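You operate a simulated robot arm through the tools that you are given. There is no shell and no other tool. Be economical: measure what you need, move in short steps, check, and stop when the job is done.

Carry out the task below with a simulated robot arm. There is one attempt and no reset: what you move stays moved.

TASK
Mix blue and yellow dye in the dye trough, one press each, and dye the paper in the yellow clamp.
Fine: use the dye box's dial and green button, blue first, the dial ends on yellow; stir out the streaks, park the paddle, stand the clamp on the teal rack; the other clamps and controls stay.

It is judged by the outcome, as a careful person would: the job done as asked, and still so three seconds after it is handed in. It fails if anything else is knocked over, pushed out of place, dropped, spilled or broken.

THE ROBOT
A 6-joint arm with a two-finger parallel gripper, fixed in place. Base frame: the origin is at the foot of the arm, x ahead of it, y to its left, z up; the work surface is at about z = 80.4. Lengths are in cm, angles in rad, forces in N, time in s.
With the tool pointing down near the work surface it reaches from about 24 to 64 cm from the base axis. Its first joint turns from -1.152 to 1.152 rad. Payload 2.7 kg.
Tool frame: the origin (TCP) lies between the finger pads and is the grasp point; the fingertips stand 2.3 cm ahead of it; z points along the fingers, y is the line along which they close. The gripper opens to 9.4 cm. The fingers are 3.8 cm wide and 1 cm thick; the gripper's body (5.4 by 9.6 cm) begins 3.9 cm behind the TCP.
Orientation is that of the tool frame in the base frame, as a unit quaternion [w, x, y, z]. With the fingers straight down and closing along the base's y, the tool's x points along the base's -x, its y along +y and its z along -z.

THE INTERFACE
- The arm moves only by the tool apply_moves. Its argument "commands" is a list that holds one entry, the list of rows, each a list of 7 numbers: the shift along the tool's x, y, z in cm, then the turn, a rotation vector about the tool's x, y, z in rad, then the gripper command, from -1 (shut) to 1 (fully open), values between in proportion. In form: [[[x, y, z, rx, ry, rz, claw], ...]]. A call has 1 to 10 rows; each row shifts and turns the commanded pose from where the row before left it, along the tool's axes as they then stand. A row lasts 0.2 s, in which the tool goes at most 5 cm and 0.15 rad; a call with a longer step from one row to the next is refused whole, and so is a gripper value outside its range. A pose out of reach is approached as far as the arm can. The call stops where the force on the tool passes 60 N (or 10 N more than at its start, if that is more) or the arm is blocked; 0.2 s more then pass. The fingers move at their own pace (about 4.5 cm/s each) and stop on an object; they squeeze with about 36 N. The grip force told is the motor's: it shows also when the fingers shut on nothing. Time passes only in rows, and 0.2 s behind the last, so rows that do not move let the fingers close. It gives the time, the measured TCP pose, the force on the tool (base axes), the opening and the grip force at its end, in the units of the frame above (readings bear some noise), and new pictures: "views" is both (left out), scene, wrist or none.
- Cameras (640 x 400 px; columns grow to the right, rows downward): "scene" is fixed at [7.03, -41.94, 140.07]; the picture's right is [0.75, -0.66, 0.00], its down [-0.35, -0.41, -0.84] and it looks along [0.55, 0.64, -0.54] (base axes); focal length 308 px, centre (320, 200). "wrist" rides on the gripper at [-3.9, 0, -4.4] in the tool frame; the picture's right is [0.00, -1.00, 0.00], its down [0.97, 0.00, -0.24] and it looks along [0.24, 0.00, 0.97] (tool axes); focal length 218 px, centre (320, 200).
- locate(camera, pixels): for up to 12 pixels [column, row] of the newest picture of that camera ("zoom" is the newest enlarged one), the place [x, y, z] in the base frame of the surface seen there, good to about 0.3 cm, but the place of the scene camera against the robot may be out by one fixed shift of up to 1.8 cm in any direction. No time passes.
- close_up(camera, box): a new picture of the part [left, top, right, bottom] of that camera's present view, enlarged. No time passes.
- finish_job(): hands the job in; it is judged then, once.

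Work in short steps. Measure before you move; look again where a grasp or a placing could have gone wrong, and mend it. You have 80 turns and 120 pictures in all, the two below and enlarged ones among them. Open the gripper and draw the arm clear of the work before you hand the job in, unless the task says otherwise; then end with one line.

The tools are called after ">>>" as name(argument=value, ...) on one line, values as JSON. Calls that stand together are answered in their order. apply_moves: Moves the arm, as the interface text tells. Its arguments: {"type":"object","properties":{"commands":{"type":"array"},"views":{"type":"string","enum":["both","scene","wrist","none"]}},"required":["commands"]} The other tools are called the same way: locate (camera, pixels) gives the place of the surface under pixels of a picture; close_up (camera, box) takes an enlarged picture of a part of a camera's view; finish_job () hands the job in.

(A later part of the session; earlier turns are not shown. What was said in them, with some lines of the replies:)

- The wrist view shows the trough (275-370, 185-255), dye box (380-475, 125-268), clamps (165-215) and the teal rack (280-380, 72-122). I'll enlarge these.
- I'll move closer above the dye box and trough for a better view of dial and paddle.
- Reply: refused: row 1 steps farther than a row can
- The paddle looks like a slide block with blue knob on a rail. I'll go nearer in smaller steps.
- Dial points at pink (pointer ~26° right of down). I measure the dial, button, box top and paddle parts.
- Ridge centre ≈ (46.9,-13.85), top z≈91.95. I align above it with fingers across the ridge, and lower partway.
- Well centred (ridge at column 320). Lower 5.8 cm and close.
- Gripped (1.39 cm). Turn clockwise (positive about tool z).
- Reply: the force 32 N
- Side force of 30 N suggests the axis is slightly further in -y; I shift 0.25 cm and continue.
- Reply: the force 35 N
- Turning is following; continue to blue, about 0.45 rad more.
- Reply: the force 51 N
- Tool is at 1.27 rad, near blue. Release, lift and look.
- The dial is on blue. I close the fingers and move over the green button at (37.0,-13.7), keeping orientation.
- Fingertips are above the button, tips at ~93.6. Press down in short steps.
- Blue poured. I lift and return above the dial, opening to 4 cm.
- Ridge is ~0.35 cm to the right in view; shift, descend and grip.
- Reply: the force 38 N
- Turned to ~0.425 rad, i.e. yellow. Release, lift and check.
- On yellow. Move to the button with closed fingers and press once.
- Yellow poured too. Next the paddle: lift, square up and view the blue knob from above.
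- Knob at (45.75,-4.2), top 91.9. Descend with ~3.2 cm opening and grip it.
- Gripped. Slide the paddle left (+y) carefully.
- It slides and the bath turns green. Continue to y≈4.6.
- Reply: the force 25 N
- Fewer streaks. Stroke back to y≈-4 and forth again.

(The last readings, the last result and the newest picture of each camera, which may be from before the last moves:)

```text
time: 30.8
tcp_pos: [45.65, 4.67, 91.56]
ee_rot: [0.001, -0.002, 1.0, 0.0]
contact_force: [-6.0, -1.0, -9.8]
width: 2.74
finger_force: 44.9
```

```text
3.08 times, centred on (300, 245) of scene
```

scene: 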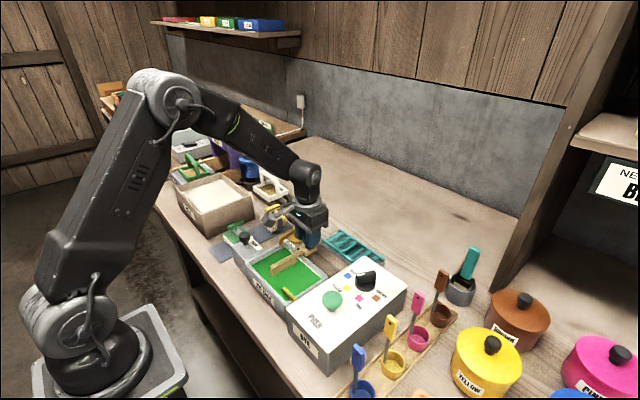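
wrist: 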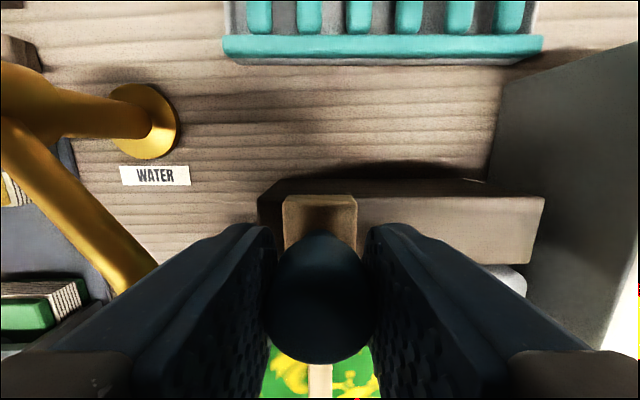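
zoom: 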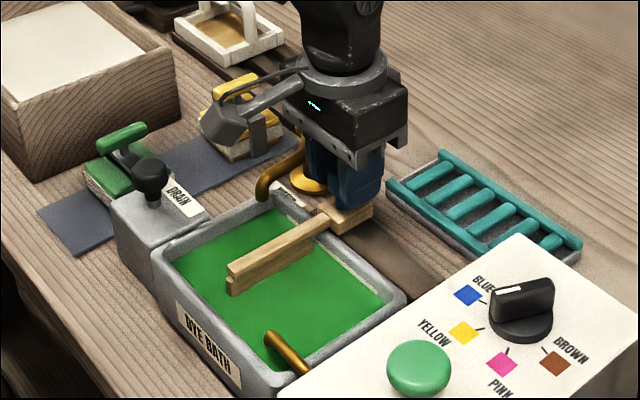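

Bath is uniform green. Park the paddle at its right end, release and rise.

>>> apply_moves(commands=[[[0, -1.1, 0, 0, 0, 0, -1], [0, -1.1, 0, 0, 0, 0, -1], [0, -1.1, 0, 0, 0, 0, -1], [0, -1.1, 0, 0, 0, 0, -1], [0, -1.1, 0, 0, 0, 0, -1], [0, -1.1, 0, 0, 0, 0, -1], [0, -1.1, 0, 0, 0, 0, -1], [0, -1.0, 0, 0, 0, 0, -1], [0, -0.25, 0, 0, 0, 0, -1]]], views="none")

>>> apply_moves(commands=[[[0, 0, 0, 0, 0, 0, -0.32], [0, 0, 0, 0, 0, 0, -0.32], [0, 0, -3, 0, 0, 0, -0.32], [0, 0, -4, 0, 0, 0, -0.32], [0, 0, -4, 0, 0, 0, -0.32], [0, 0, -3, 0, 0, 0, -0.32], [0, 0, 0, 0, 0, 0, -0.32]]])

>>> close_up(camera="scene", box=[230, 180, 370, 310])

```text
time: 32.8
tcp_pos: [45.58, -4.11, 91.6]
ee_rot: [0.0, 0.0, 1.0, -0.001]
contact_force: [-17.4, 4.2, -1.0]
width: 2.72
finger_force: 45.4
```

```text
time: 34.4
tcp_pos: [45.63, -4.22, 105.79]
ee_rot: [0.001, 0.0, 1.0, -0.001]
contact_force: [1.2, 0.9, 0.3]
width: 3.18
finger_force: 0.1
```

scene: 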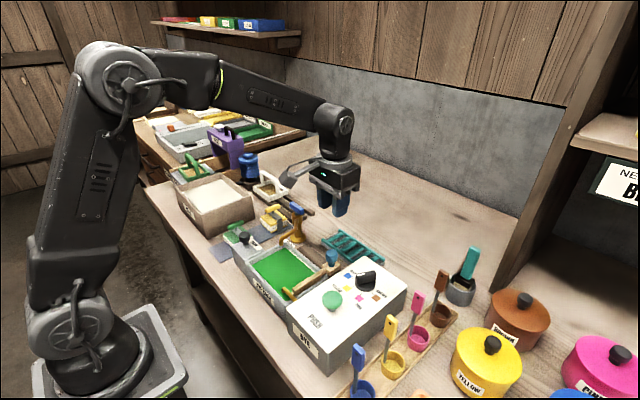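
wrist: 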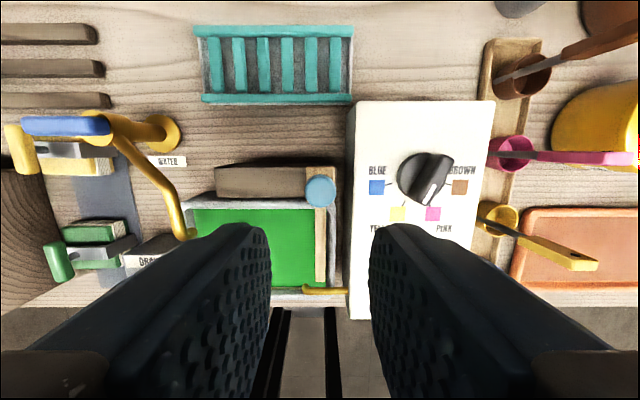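

```text
3.08 times, centred on (300, 245) of scene
```

zoom: 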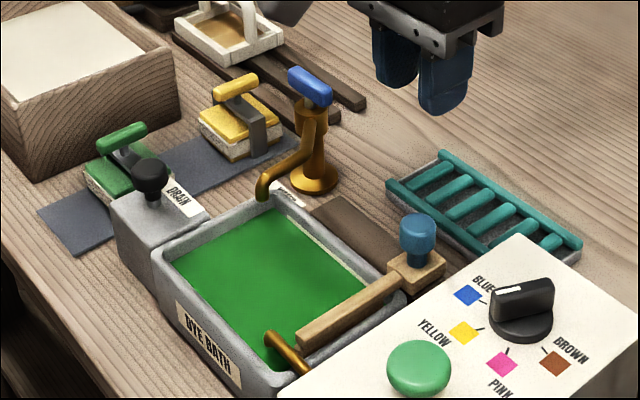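

Paddle parked. Now view the yellow clamp from above.

>>> apply_moves(commands=[[[-0.5, 4.5, 0, 0, 0, 0, 0.2], [-0.5, 4.5, 0, 0, 0, 0, 0.2], [0, 4.8, 0, 0, 0, 0, 0.2], [0, 4.8, 0, 0, 0, 0, 0.2], [0, 4.8, 0, 0, 0, 0, 0.2], [0, 4.8, 0, 0, 0, 0, 0.2], [0, 0, 0, 0, 0, 0, 0.2], [0, 0, 0, 0, 0, 0, 0.2]]])

>>> close_up(camera="wrist", box=[220, 80, 460, 280])

>>> close_up(camera="scene", box=[210, 170, 330, 260])

```text
time: 36.2
tcp_pos: [46.78, 23.73, 105.42]
ee_rot: [0.0, 0.001, 1.0, 0.0]
contact_force: [-0.8, -0.7, 0.1]
width: 5.63
finger_force: 0.0
```

scene: 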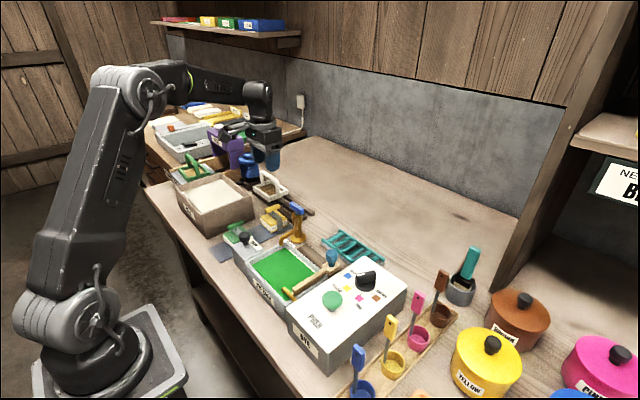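
wrist: 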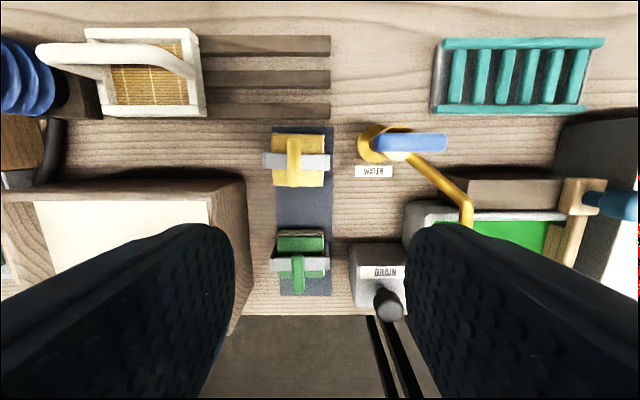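

```text
2.00 times, centred on (340, 180) of wrist
```

zoom: 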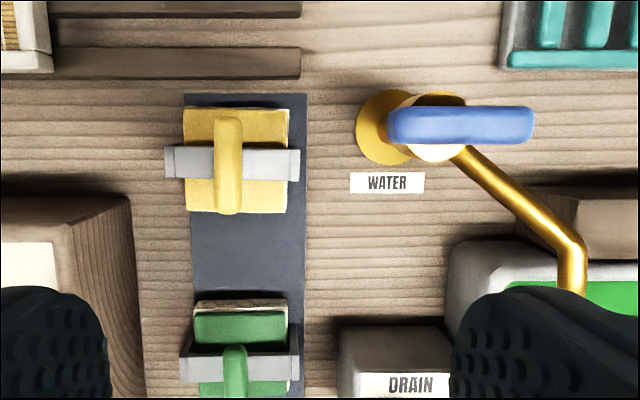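

```text
4.44 times, centred on (270, 215) of scene
```

zoom: 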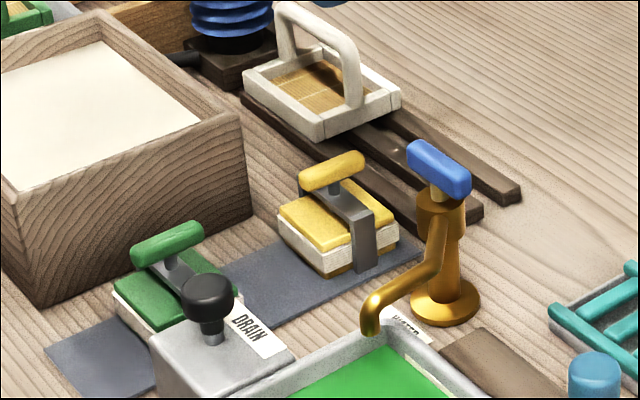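

>>> close_up(camera="wrist", box=[250, 110, 350, 210])

>>> locate(camera="wrist", pixels=[[294, 142], [294, 160], [294, 180], [281, 143], [315, 145], [266, 160], [326, 160], [310, 178], [402, 147], [463, 195], [350, 140], [430, 142]])

```text
4.00 times, centred on (300, 160) of wrist
```

zoom: 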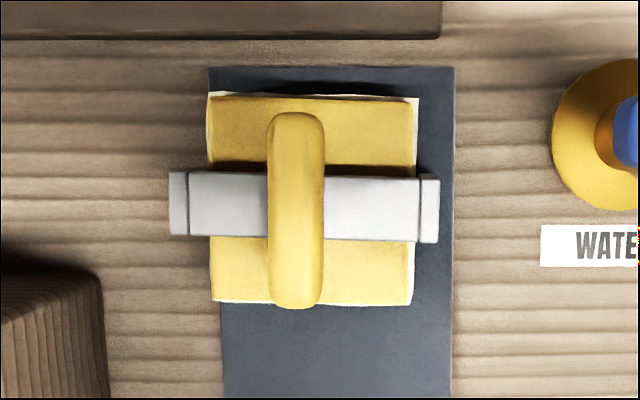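

```text
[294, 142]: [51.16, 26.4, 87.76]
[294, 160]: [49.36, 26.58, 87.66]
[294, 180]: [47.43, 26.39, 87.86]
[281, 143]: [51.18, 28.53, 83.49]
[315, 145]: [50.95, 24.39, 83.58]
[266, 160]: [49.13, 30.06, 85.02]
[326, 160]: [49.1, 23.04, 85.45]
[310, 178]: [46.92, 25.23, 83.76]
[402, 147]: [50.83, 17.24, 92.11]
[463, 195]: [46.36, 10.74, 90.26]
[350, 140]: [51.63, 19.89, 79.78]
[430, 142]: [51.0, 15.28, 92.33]
```

Handle bar runs along x: centre (49.35, 26.45), top 87.75. Align above it with a 3.5 cm opening.

>>> apply_moves(commands=[[[-2.57, 2.72, 0, 0, 0, 0, -0.25], [0, 0, 4, 0, 0, 0, -0.25], [0, 0, 4, 0, 0, 0, -0.25], [0, 0, 3, 0, 0, 0, -0.25], [0, 0, 0, 0, 0, 0, -0.25]]])

>>> close_up(camera="scene", box=[190, 140, 330, 260])

```text
time: 37.4
tcp_pos: [49.31, 26.7, 94.71]
ee_rot: [0.001, 0.0, 1.0, 0.0]
contact_force: [-0.7, -0.4, 0.2]
width: 3.52
finger_force: 0.0
```

scene: 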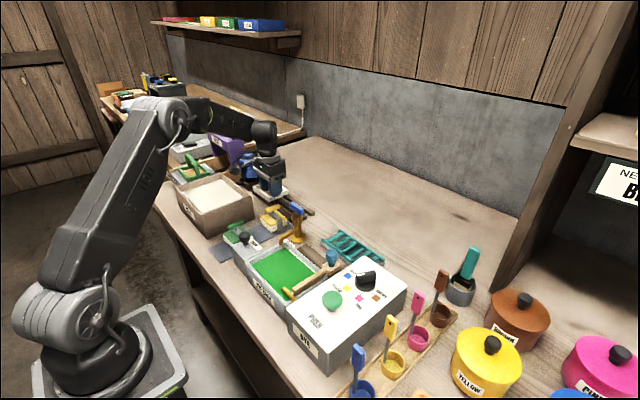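
wrist: 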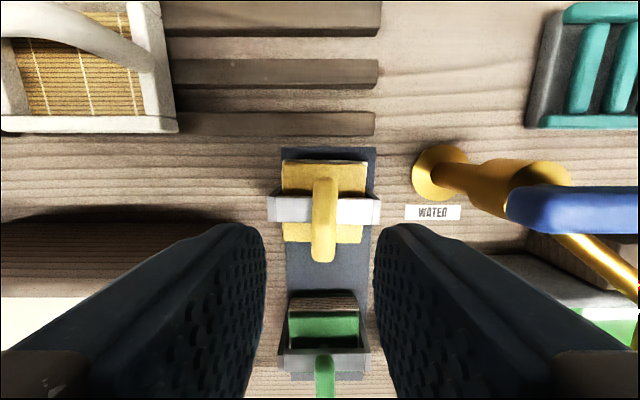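

```text
3.33 times, centred on (260, 200) of scene
```

zoom: 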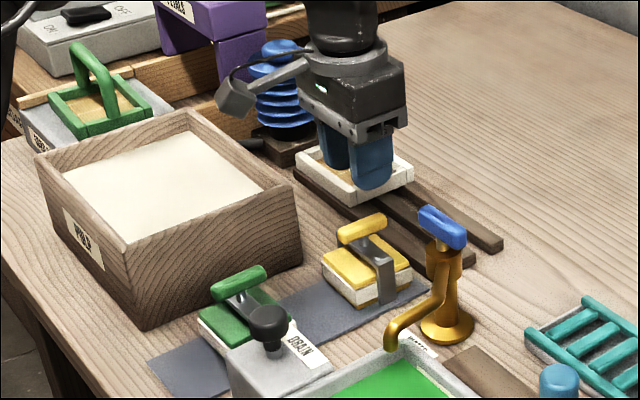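

>>> locate(camera="wrist", pixels=[[324, 190], [324, 215], [324, 250], [314, 215], [335, 215], [300, 210], [356, 210], [200, 225], [100, 55], [310, 168]])

```text
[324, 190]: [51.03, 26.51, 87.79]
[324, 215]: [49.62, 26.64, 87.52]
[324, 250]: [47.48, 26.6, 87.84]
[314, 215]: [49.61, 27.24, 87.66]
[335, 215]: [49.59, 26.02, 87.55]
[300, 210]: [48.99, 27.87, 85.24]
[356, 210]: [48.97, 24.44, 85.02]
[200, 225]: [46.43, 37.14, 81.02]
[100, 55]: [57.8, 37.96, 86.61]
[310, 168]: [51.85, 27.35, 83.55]
```

Aligned (bar y≈26.6). Descend 6.8 and close.

>>> apply_moves(commands=[[[0, 0, 3, 0, 0, 0, -0.25], [0, 0, 2.5, 0, 0, 0, -0.25], [0, -0.05, 1.3, 0, 0, 0, -0.25], [0, 0, 0, 0, 0, 0, -0.25], [0, 0, 0, 0, 0, 0, -1], [0, 0, 0, 0, 0, 0, -1], [0, 0, 0, 0, 0, 0, -1], [0, 0, 0, 0, 0, 0, -1]]])

>>> close_up(camera="scene", box=[190, 140, 330, 260])

```text
time: 39.2
tcp_pos: [49.17, 26.64, 87.79]
ee_rot: [0.001, -0.001, 1.0, 0.0]
contact_force: [-0.3, -0.2, -0.4]
width: 1.35
finger_force: 36.5
```

scene: 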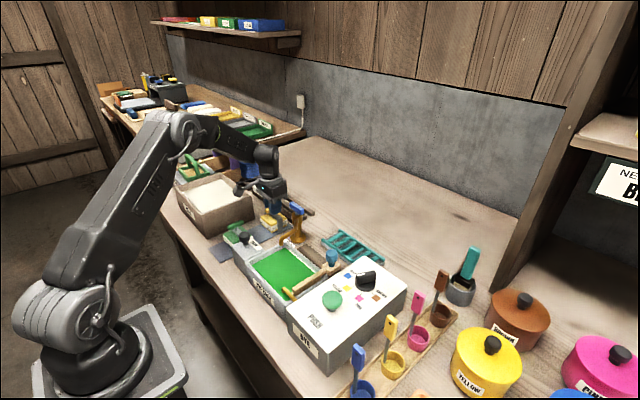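
wrist: 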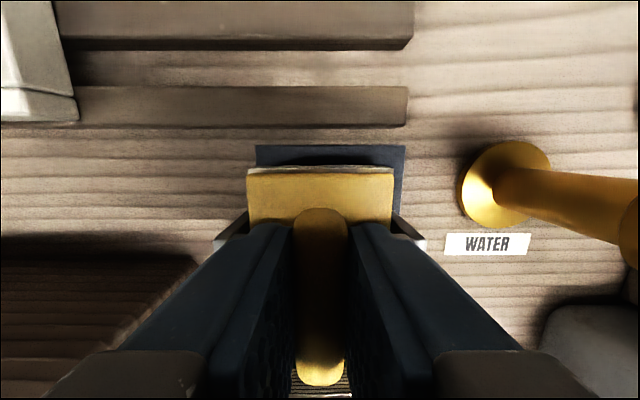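

```text
3.33 times, centred on (260, 200) of scene
```

zoom: 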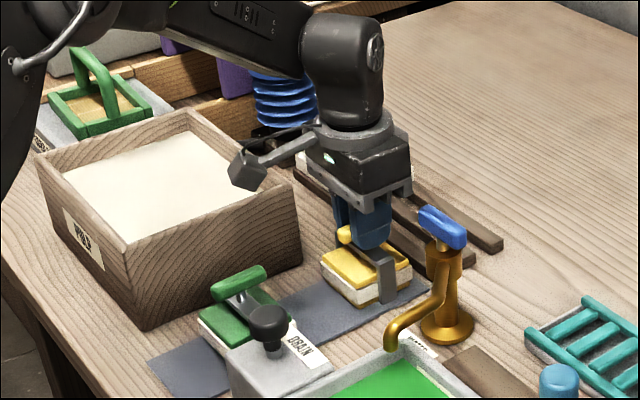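

Gripped (1.35 cm). Lift straight up and carry above the trough.

>>> apply_moves(commands=[[[0, 0, -2, 0, 0, 0, -1], [0, 0, -4, 0, 0, 0, -1], [0, 0, -5, 0, 0, 0, -1], [0, 0, -5, 0, 0, 0, -1], [1.78, -4.05, 0, 0, 0, 0, -1], [1.78, -4.05, 0, 0, 0, 0, -1], [1.78, -4.05, 0, 0, 0, 0, -1], [1.78, -4.05, 0, 0, 0, 0, -1], [1.78, -4.05, 0, 0, 0, 0, -1], [1.78, -4.05, 0, 0, 0, 0, -1]]])

>>> close_up(camera="scene", box=[210, 140, 370, 310])

```text
time: 41.4
tcp_pos: [38.39, 2.01, 103.66]
ee_rot: [0.002, 0.0, 1.0, 0.0]
contact_force: [-0.8, -0.4, -0.9]
width: 1.36
finger_force: 36.1
```

scene: 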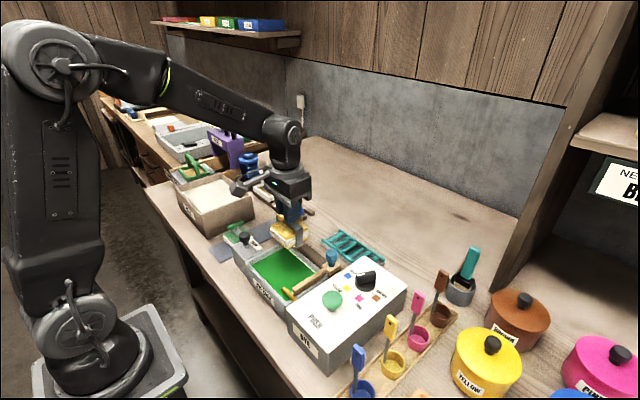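
wrist: 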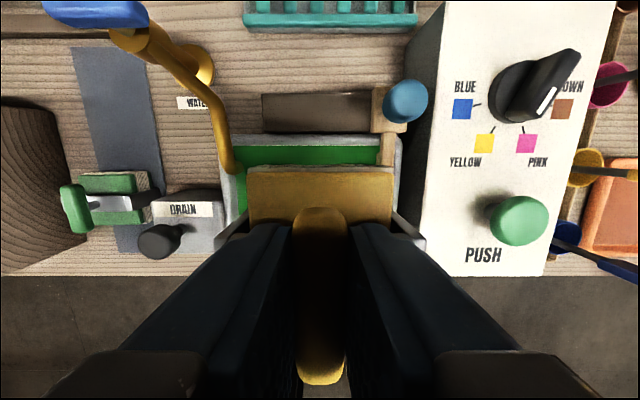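

```text
2.35 times, centred on (290, 225) of scene
```

zoom: 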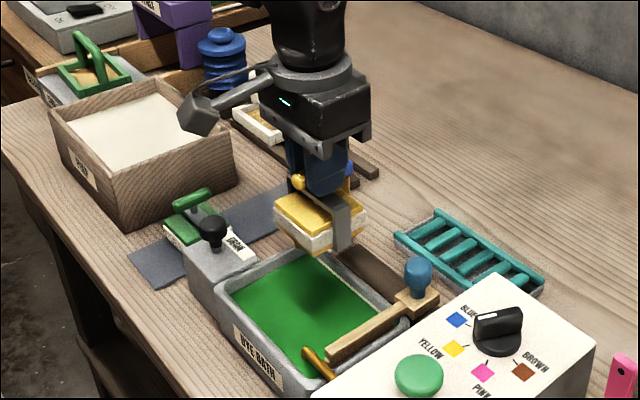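

Bundle above the trough. Shift to (37.3, 2.8) and lower to just touching the dye.

>>> apply_moves(commands=[[[1.1, 0.8, 0, 0, 0, 0, -1], [0, 0, 4, 0, 0, 0, -1], [0, 0, 3.5, 0, 0, 0, -1], [0, 0, 1.5, 0, 0, 0, -1], [0, 0, 0, 0, 0, 0, -1]]])

>>> close_up(camera="scene", box=[210, 170, 370, 310])

```text
time: 42.6
tcp_pos: [37.53, 2.97, 94.69]
ee_rot: [0.002, 0.0, 1.0, 0.0]
contact_force: [-0.6, -0.1, -2.1]
width: 1.35
finger_force: 35.8
```

scene: 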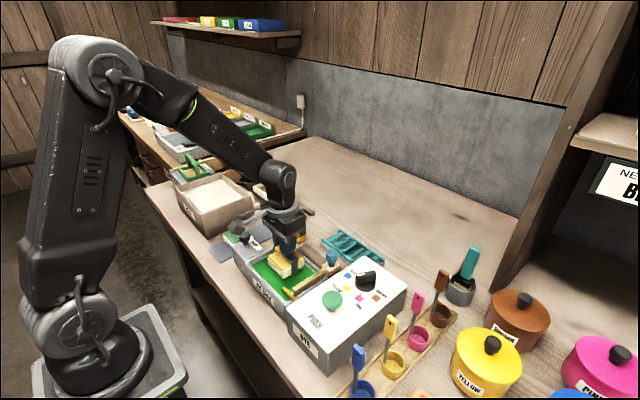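
wrist: 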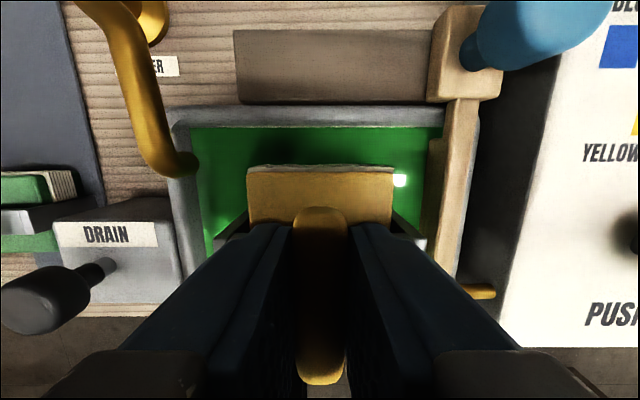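

```text
2.86 times, centred on (290, 240) of scene
```

zoom: 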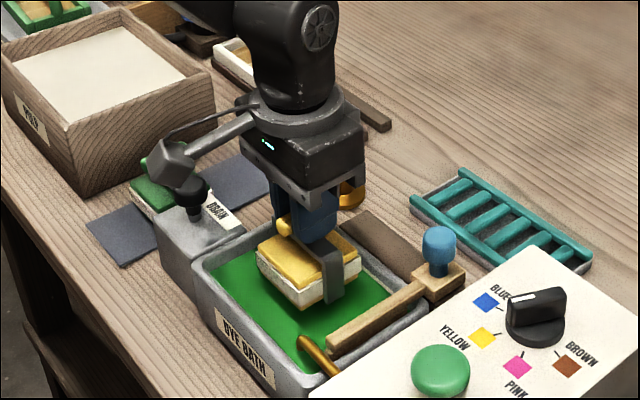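

Clear of trough walls. Lower in small steps to submerge.

>>> apply_moves(commands=[[[0, 0, 1.5, 0, 0, 0, -1], [0, 0, 1.2, 0, 0, 0, -1], [0, 0, 1, 0, 0, 0, -1], [0, 0, 0.8, 0, 0, 0, -1], [0, 0, 0.7, 0, 0, 0, -1], [0, 0, 0, 0, 0, 0, -1]]])

>>> close_up(camera="scene", box=[210, 170, 370, 310])

```text
time: 44.0
tcp_pos: [37.36, 3.03, 89.56]
ee_rot: [0.0, 0.0, 1.0, -0.001]
contact_force: [0.1, -0.2, -1.1]
width: 1.35
finger_force: 36.3
```

scene: 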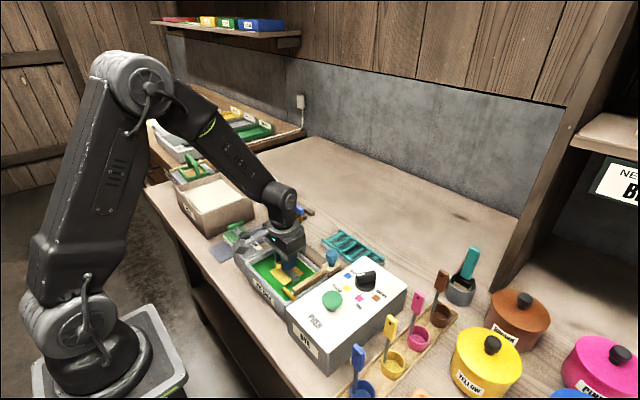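
wrist: 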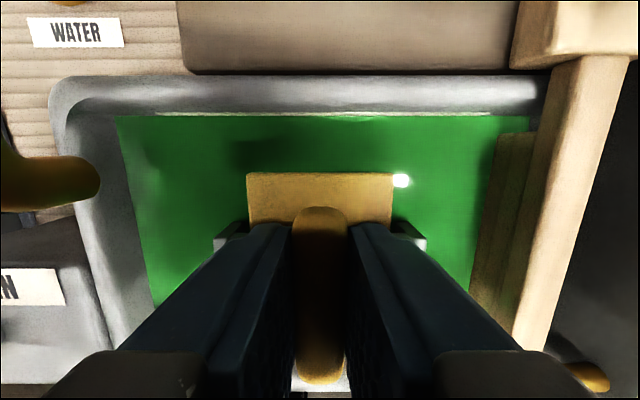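

```text
2.86 times, centred on (290, 240) of scene
```

zoom: 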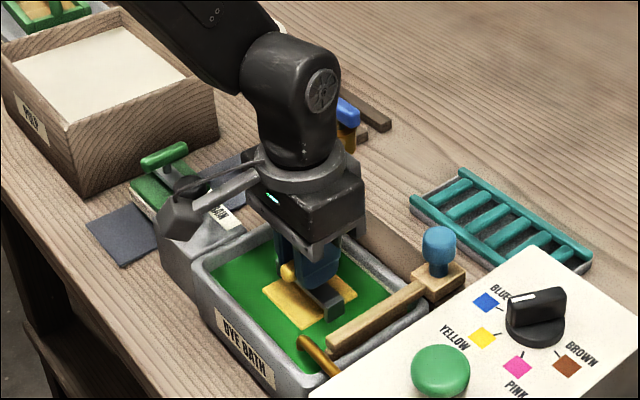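

Boards almost flush with the surface. Lower 0.5 cm more and soak for a couple of seconds.

>>> apply_moves(commands=[[[0, 0, 0.5, 0, 0, 0, -1], [0, 0, 0, 0, 0, 0, -1], [0, 0, 0, 0, 0, 0, -1], [0, 0, 0, 0, 0, 0, -1], [0, 0, 0, 0, 0, 0, -1], [0, 0, 0, 0, 0, 0, -1], [0, 0, 0, 0, 0, 0, -1], [0, 0, 0, 0, 0, 0, -1], [0, 0, 0, 0, 0, 0, -1], [0, 0, 0, 0, 0, 0, -1]]], views="none")

>>> apply_moves(commands=[[[0, 0, 0, 0, 0, 0, -1], [0, 0, 0, 0, 0, 0, -1], [0, 0, 0, 0, 0, 0, -1], [0, 0, 0, 0, 0, 0, -1], [0, 0, 0, 0, 0, 0, -1], [0, 0, -1, 0, 0, 0, -1], [0, 0, -1.5, 0, 0, 0, -1], [0, 0, -2, 0, 0, 0, -1], [0, 0, -2, 0, 0, 0, -1], [0, 0, 0, 0, 0, 0, -1]]], views="scene")

>>> close_up(camera="scene", box=[210, 170, 370, 310])

```text
time: 46.2
tcp_pos: [37.43, 3.07, 89.18]
ee_rot: [0.001, 0.0, 1.0, 0.0]
contact_force: [0.2, 0.1, -1.1]
width: 1.34
finger_force: 36.4
```

```text
time: 48.4
tcp_pos: [37.43, 3.03, 95.67]
ee_rot: [0.001, 0.0, 1.0, -0.001]
contact_force: [0.3, 0.8, -0.2]
width: 1.34
finger_force: 36.4
```

scene: 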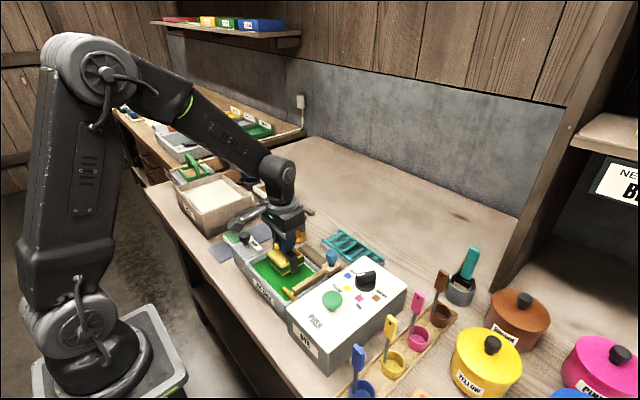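

```text
2.86 times, centred on (290, 240) of scene
```

zoom: 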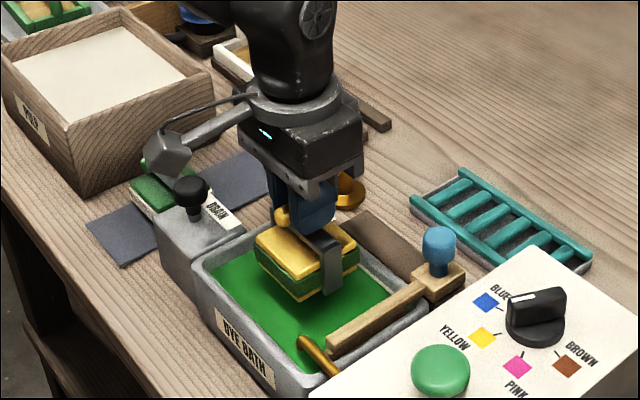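

Paper is green throughout. Let it drip over the trough, then raise.

>>> apply_moves(commands=[[[0, 0, 0, 0, 0, 0, -1], [0, 0, 0, 0, 0, 0, -1], [0, 0, 0, 0, 0, 0, -1], [0, 0, 0, 0, 0, 0, -1], [0, 0, 0, 0, 0, 0, -1], [0, 0, 0, 0, 0, 0, -1], [0, 0, 0, 0, 0, 0, -1], [0, 0, 0, 0, 0, 0, -1], [0, 0, 0, 0, 0, 0, -1], [0, 0, 0, 0, 0, 0, -1]]], views="none")

>>> apply_moves(commands=[[[0, 0, -3, 0, 0, 0, -1], [0, 0, -3, 0, 0, 0, -1], [-3, -0.5, 0, 0, 0, 0, -1], [-4, -0.5, 0, 0, 0, 0, -1], [-4, -0.5, 0, 0, 0, 0, -1], [-3, -0.5, 0, 0, 0, 0, -1], [0, 0, 0, 0, 0, 0, -1]]])

>>> close_up(camera="scene", box=[250, 140, 410, 310])

```text
time: 50.6
tcp_pos: [37.35, 3.03, 95.57]
ee_rot: [0.001, 0.0, 1.0, -0.001]
contact_force: [0.7, -0.5, -0.4]
width: 1.34
finger_force: 36.6
```

```text
time: 52.2
tcp_pos: [51.39, 0.9, 101.66]
ee_rot: [0.001, 0.0, 1.0, 0.0]
contact_force: [0.0, 0.0, -1.7]
width: 1.35
finger_force: 35.7
```

scene: 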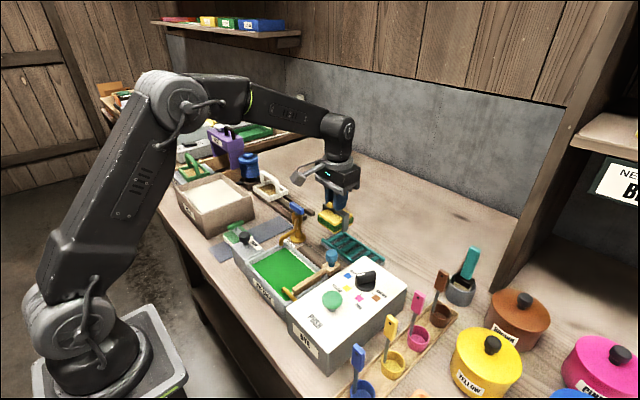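
wrist: 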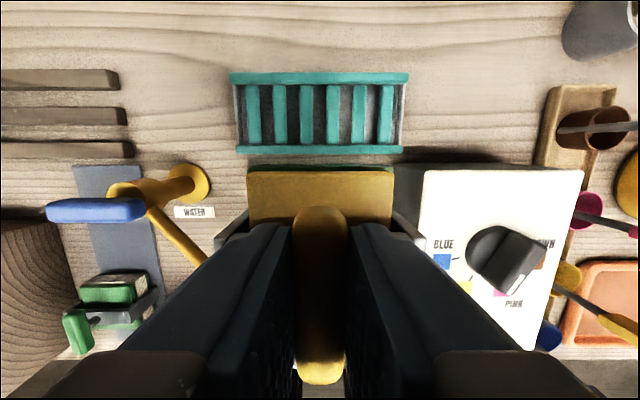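

```text
2.35 times, centred on (330, 225) of scene
```

zoom: 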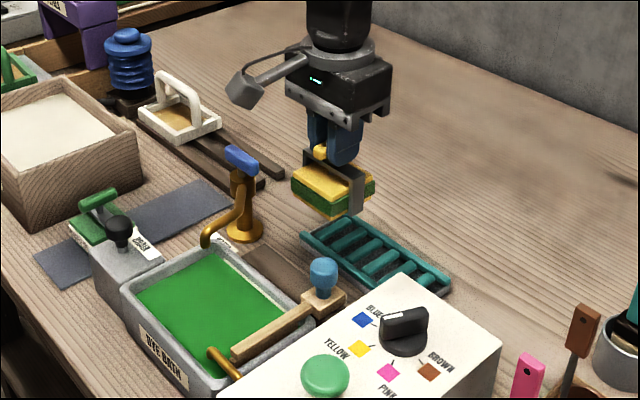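

>>> locate(camera="wrist", pixels=[[235, 78], [404, 77], [320, 77], [320, 150], [240, 150], [400, 150], [253, 115], [332, 115], [385, 115], [320, 175], [250, 172], [392, 172]])

>>> close_up(camera="wrist", box=[220, 60, 420, 190])

```text
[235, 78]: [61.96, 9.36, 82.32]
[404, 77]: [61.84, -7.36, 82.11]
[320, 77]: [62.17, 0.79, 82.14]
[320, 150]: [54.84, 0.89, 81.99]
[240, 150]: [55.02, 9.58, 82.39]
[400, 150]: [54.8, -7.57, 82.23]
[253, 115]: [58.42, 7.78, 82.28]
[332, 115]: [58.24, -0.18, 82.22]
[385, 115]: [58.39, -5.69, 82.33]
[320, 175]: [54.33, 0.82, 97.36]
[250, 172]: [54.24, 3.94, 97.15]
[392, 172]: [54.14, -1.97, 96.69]
```

```text
3.08 times, centred on (320, 125) of wrist
```

zoom: 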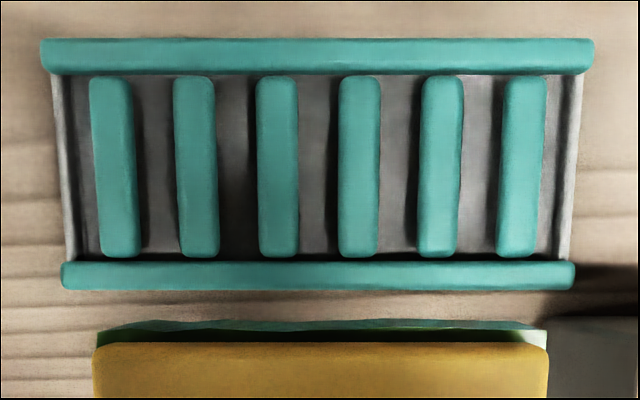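

Rack slat tops z≈82.3, centre (58.4,0.9). Move over it and lower to ~1 cm above contact.

>>> apply_moves(commands=[[[-3.5, 0, 0, 0, 0, 0, -1], [-3.3, 0, 0, 0, 0, 0, -1], [0, 0, 4, 0, 0, 0, -1], [0, 0, 4, 0, 0, 0, -1], [0, 0, 2.6, 0, 0, 0, -1], [0, 0, 0, 0, 0, 0, -1]]])

>>> close_up(camera="scene", box=[280, 180, 410, 290])

```text
time: 53.6
tcp_pos: [58.27, 1.0, 90.92]
ee_rot: [0.001, 0.001, 1.0, 0.0]
contact_force: [0.1, -0.2, -0.3]
width: 1.35
finger_force: 35.9
```

scene: 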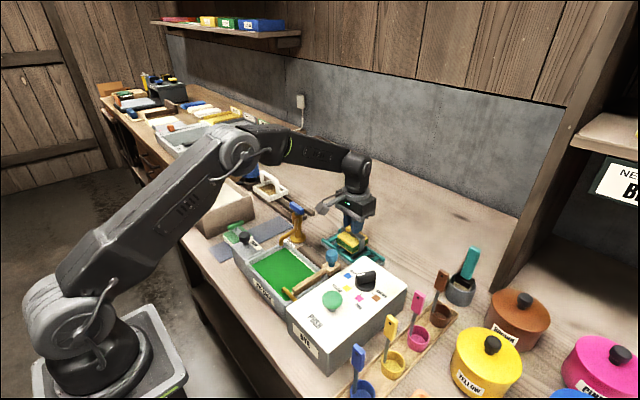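
wrist: 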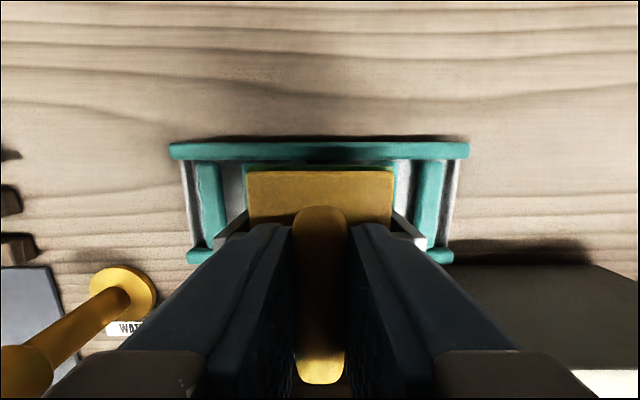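

```text
3.64 times, centred on (345, 235) of scene
```

zoom: 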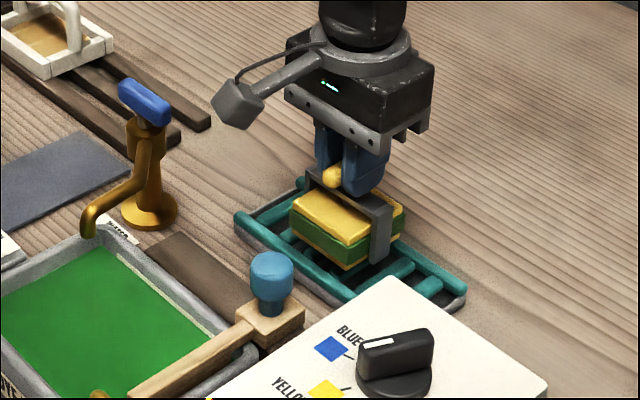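

Centred over the rack. Lower gently in small steps to contact.

>>> apply_moves(commands=[[[0, 0, 0.6, 0, 0, 0, -1], [0, 0, 0.3, 0, 0, 0, -1], [0, 0, 0.2, 0, 0, 0, -1], [0, 0, 0.2, 0, 0, 0, -1], [0, 0, 0, 0, 0, 0, -1]]], views="scene")

>>> close_up(camera="scene", box=[300, 200, 400, 280])

```text
time: 54.8
tcp_pos: [58.33, 1.12, 89.68]
ee_rot: [0.001, 0.0, 1.0, 0.0]
contact_force: [-0.6, 0.5, -0.6]
width: 1.36
finger_force: 36.2
```

scene: 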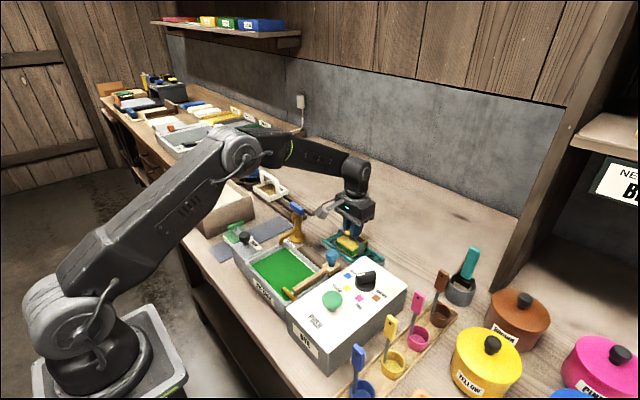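

```text
5.00 times, centred on (350, 240) of scene
```

zoom: 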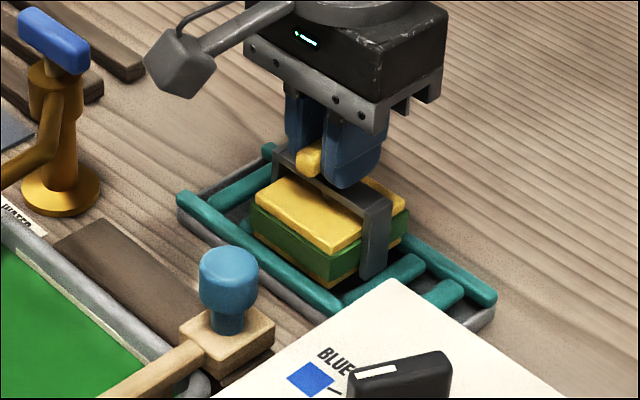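

No contact yet; continue in 0.1–0.15 cm steps.

>>> apply_moves(commands=[[[0, 0, 0.15, 0, 0, 0, -1], [0, 0, 0.1, 0, 0, 0, -1], [0, 0, 0, 0, 0, 0, -1]]], views="none")

```text
time: 55.6
tcp_pos: [58.29, 1.03, 89.47]
ee_rot: [0.002, 0.0, 1.0, -0.001]
contact_force: [-0.8, -0.8, 5.1]
width: 1.35
finger_force: 36.0
```

>>> apply_moves(commands=[[[0, 0, 0.1, 0, 0, 0, -1], [0, 0, 0, 0, 0, 0, -1]]], views="none")

```text
time: 56.2
tcp_pos: [58.27, 1.07, 89.62]
ee_rot: [0.003, 0.0, 1.0, -0.001]
contact_force: [-4.3, -5.1, 17.3]
width: 1.36
finger_force: 35.8
```

Firm contact (17 N). Open modestly and rise straight up.

>>> apply_moves(commands=[[[0, 0, -0.1, 0, 0, 0, -1], [0, 0, 0, 0, 0, 0, -0.4], [0, 0, 0, 0, 0, 0, -0.3], [0, 0, 0, 0, 0, 0, -0.3], [0, 0, -2, 0, 0, 0, -0.3], [0, 0, -4, 0, 0, 0, -0.3], [0, 0, -4, 0, 0, 0, -0.3], [0, 0, -4, 0, 0, 0, 0], [0, 0, 0, 0, 0, 0, 0]]])

>>> close_up(camera="scene", box=[230, 180, 410, 320])

```text
time: 58.2
tcp_pos: [58.32, 1.3, 103.33]
ee_rot: [0.001, -0.001, 1.0, 0.0]
contact_force: [0.0, 0.2, 0.2]
width: 4.68
finger_force: 0.1
```

scene: 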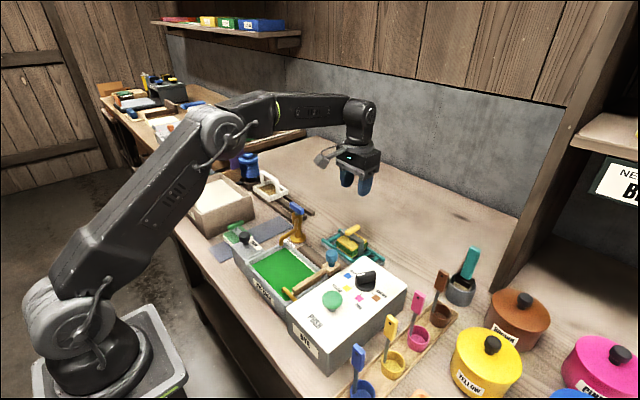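
wrist: 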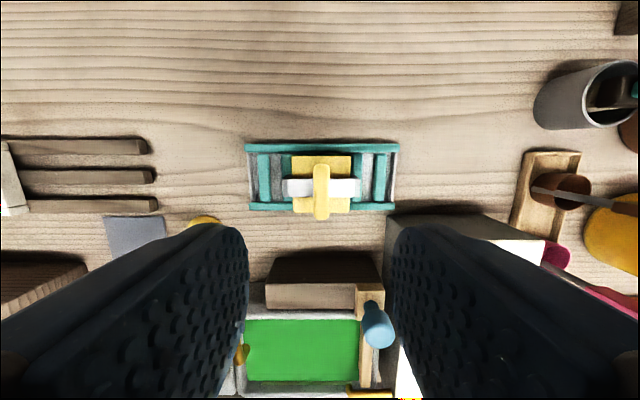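

```text
2.86 times, centred on (320, 250) of scene
```

zoom: 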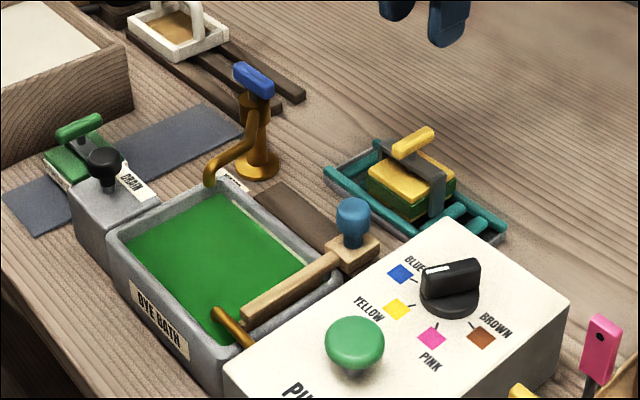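

Clamp stands on the rack, bath even green, paddle parked, dial on yellow. Open fully and draw clear.

>>> apply_moves(commands=[[[3, 0, -3, 0, 0, 0, 1], [3, 0, -3, 0, 0, 0, 1], [3, 0, -3, 0, 0, 0, 1], [0, 0, 0, 0, 0, 0, 1], [0, 0, 0, 0, 0, 0, 1]]], views="wrist")

>>> close_up(camera="wrist", box=[200, 60, 480, 280])

```text
time: 59.4
tcp_pos: [49.25, 1.16, 112.35]
ee_rot: [0.0, 0.0, 1.0, 0.0]
contact_force: [-0.1, -0.4, 1.2]
width: 9.4
finger_force: 0.1
```

wrist: 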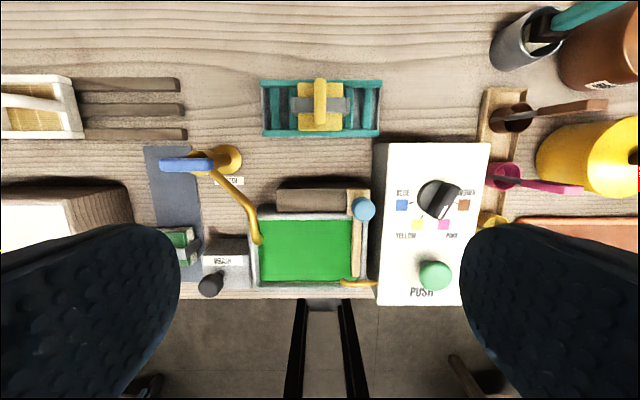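

```text
1.82 times, centred on (340, 170) of wrist
```

zoom: 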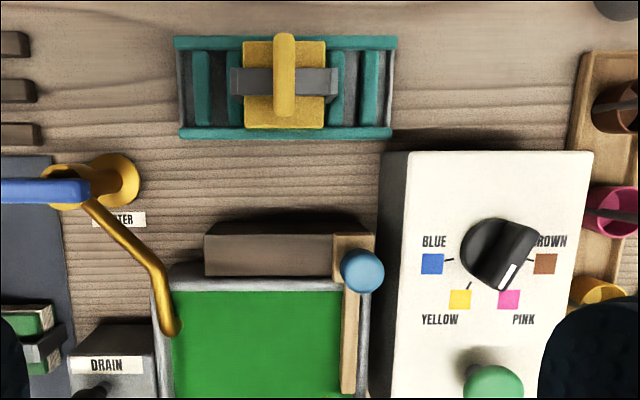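

>>> finish_job()

```text
The job is handed in.
```

The paper in the yellow clamp is dyed green with one press each of blue then yellow. The bath is stirred even, the paddle parked and the dial on yellow. The clamp stands on the teal rack, and nothing else looked moved in the last pictures.
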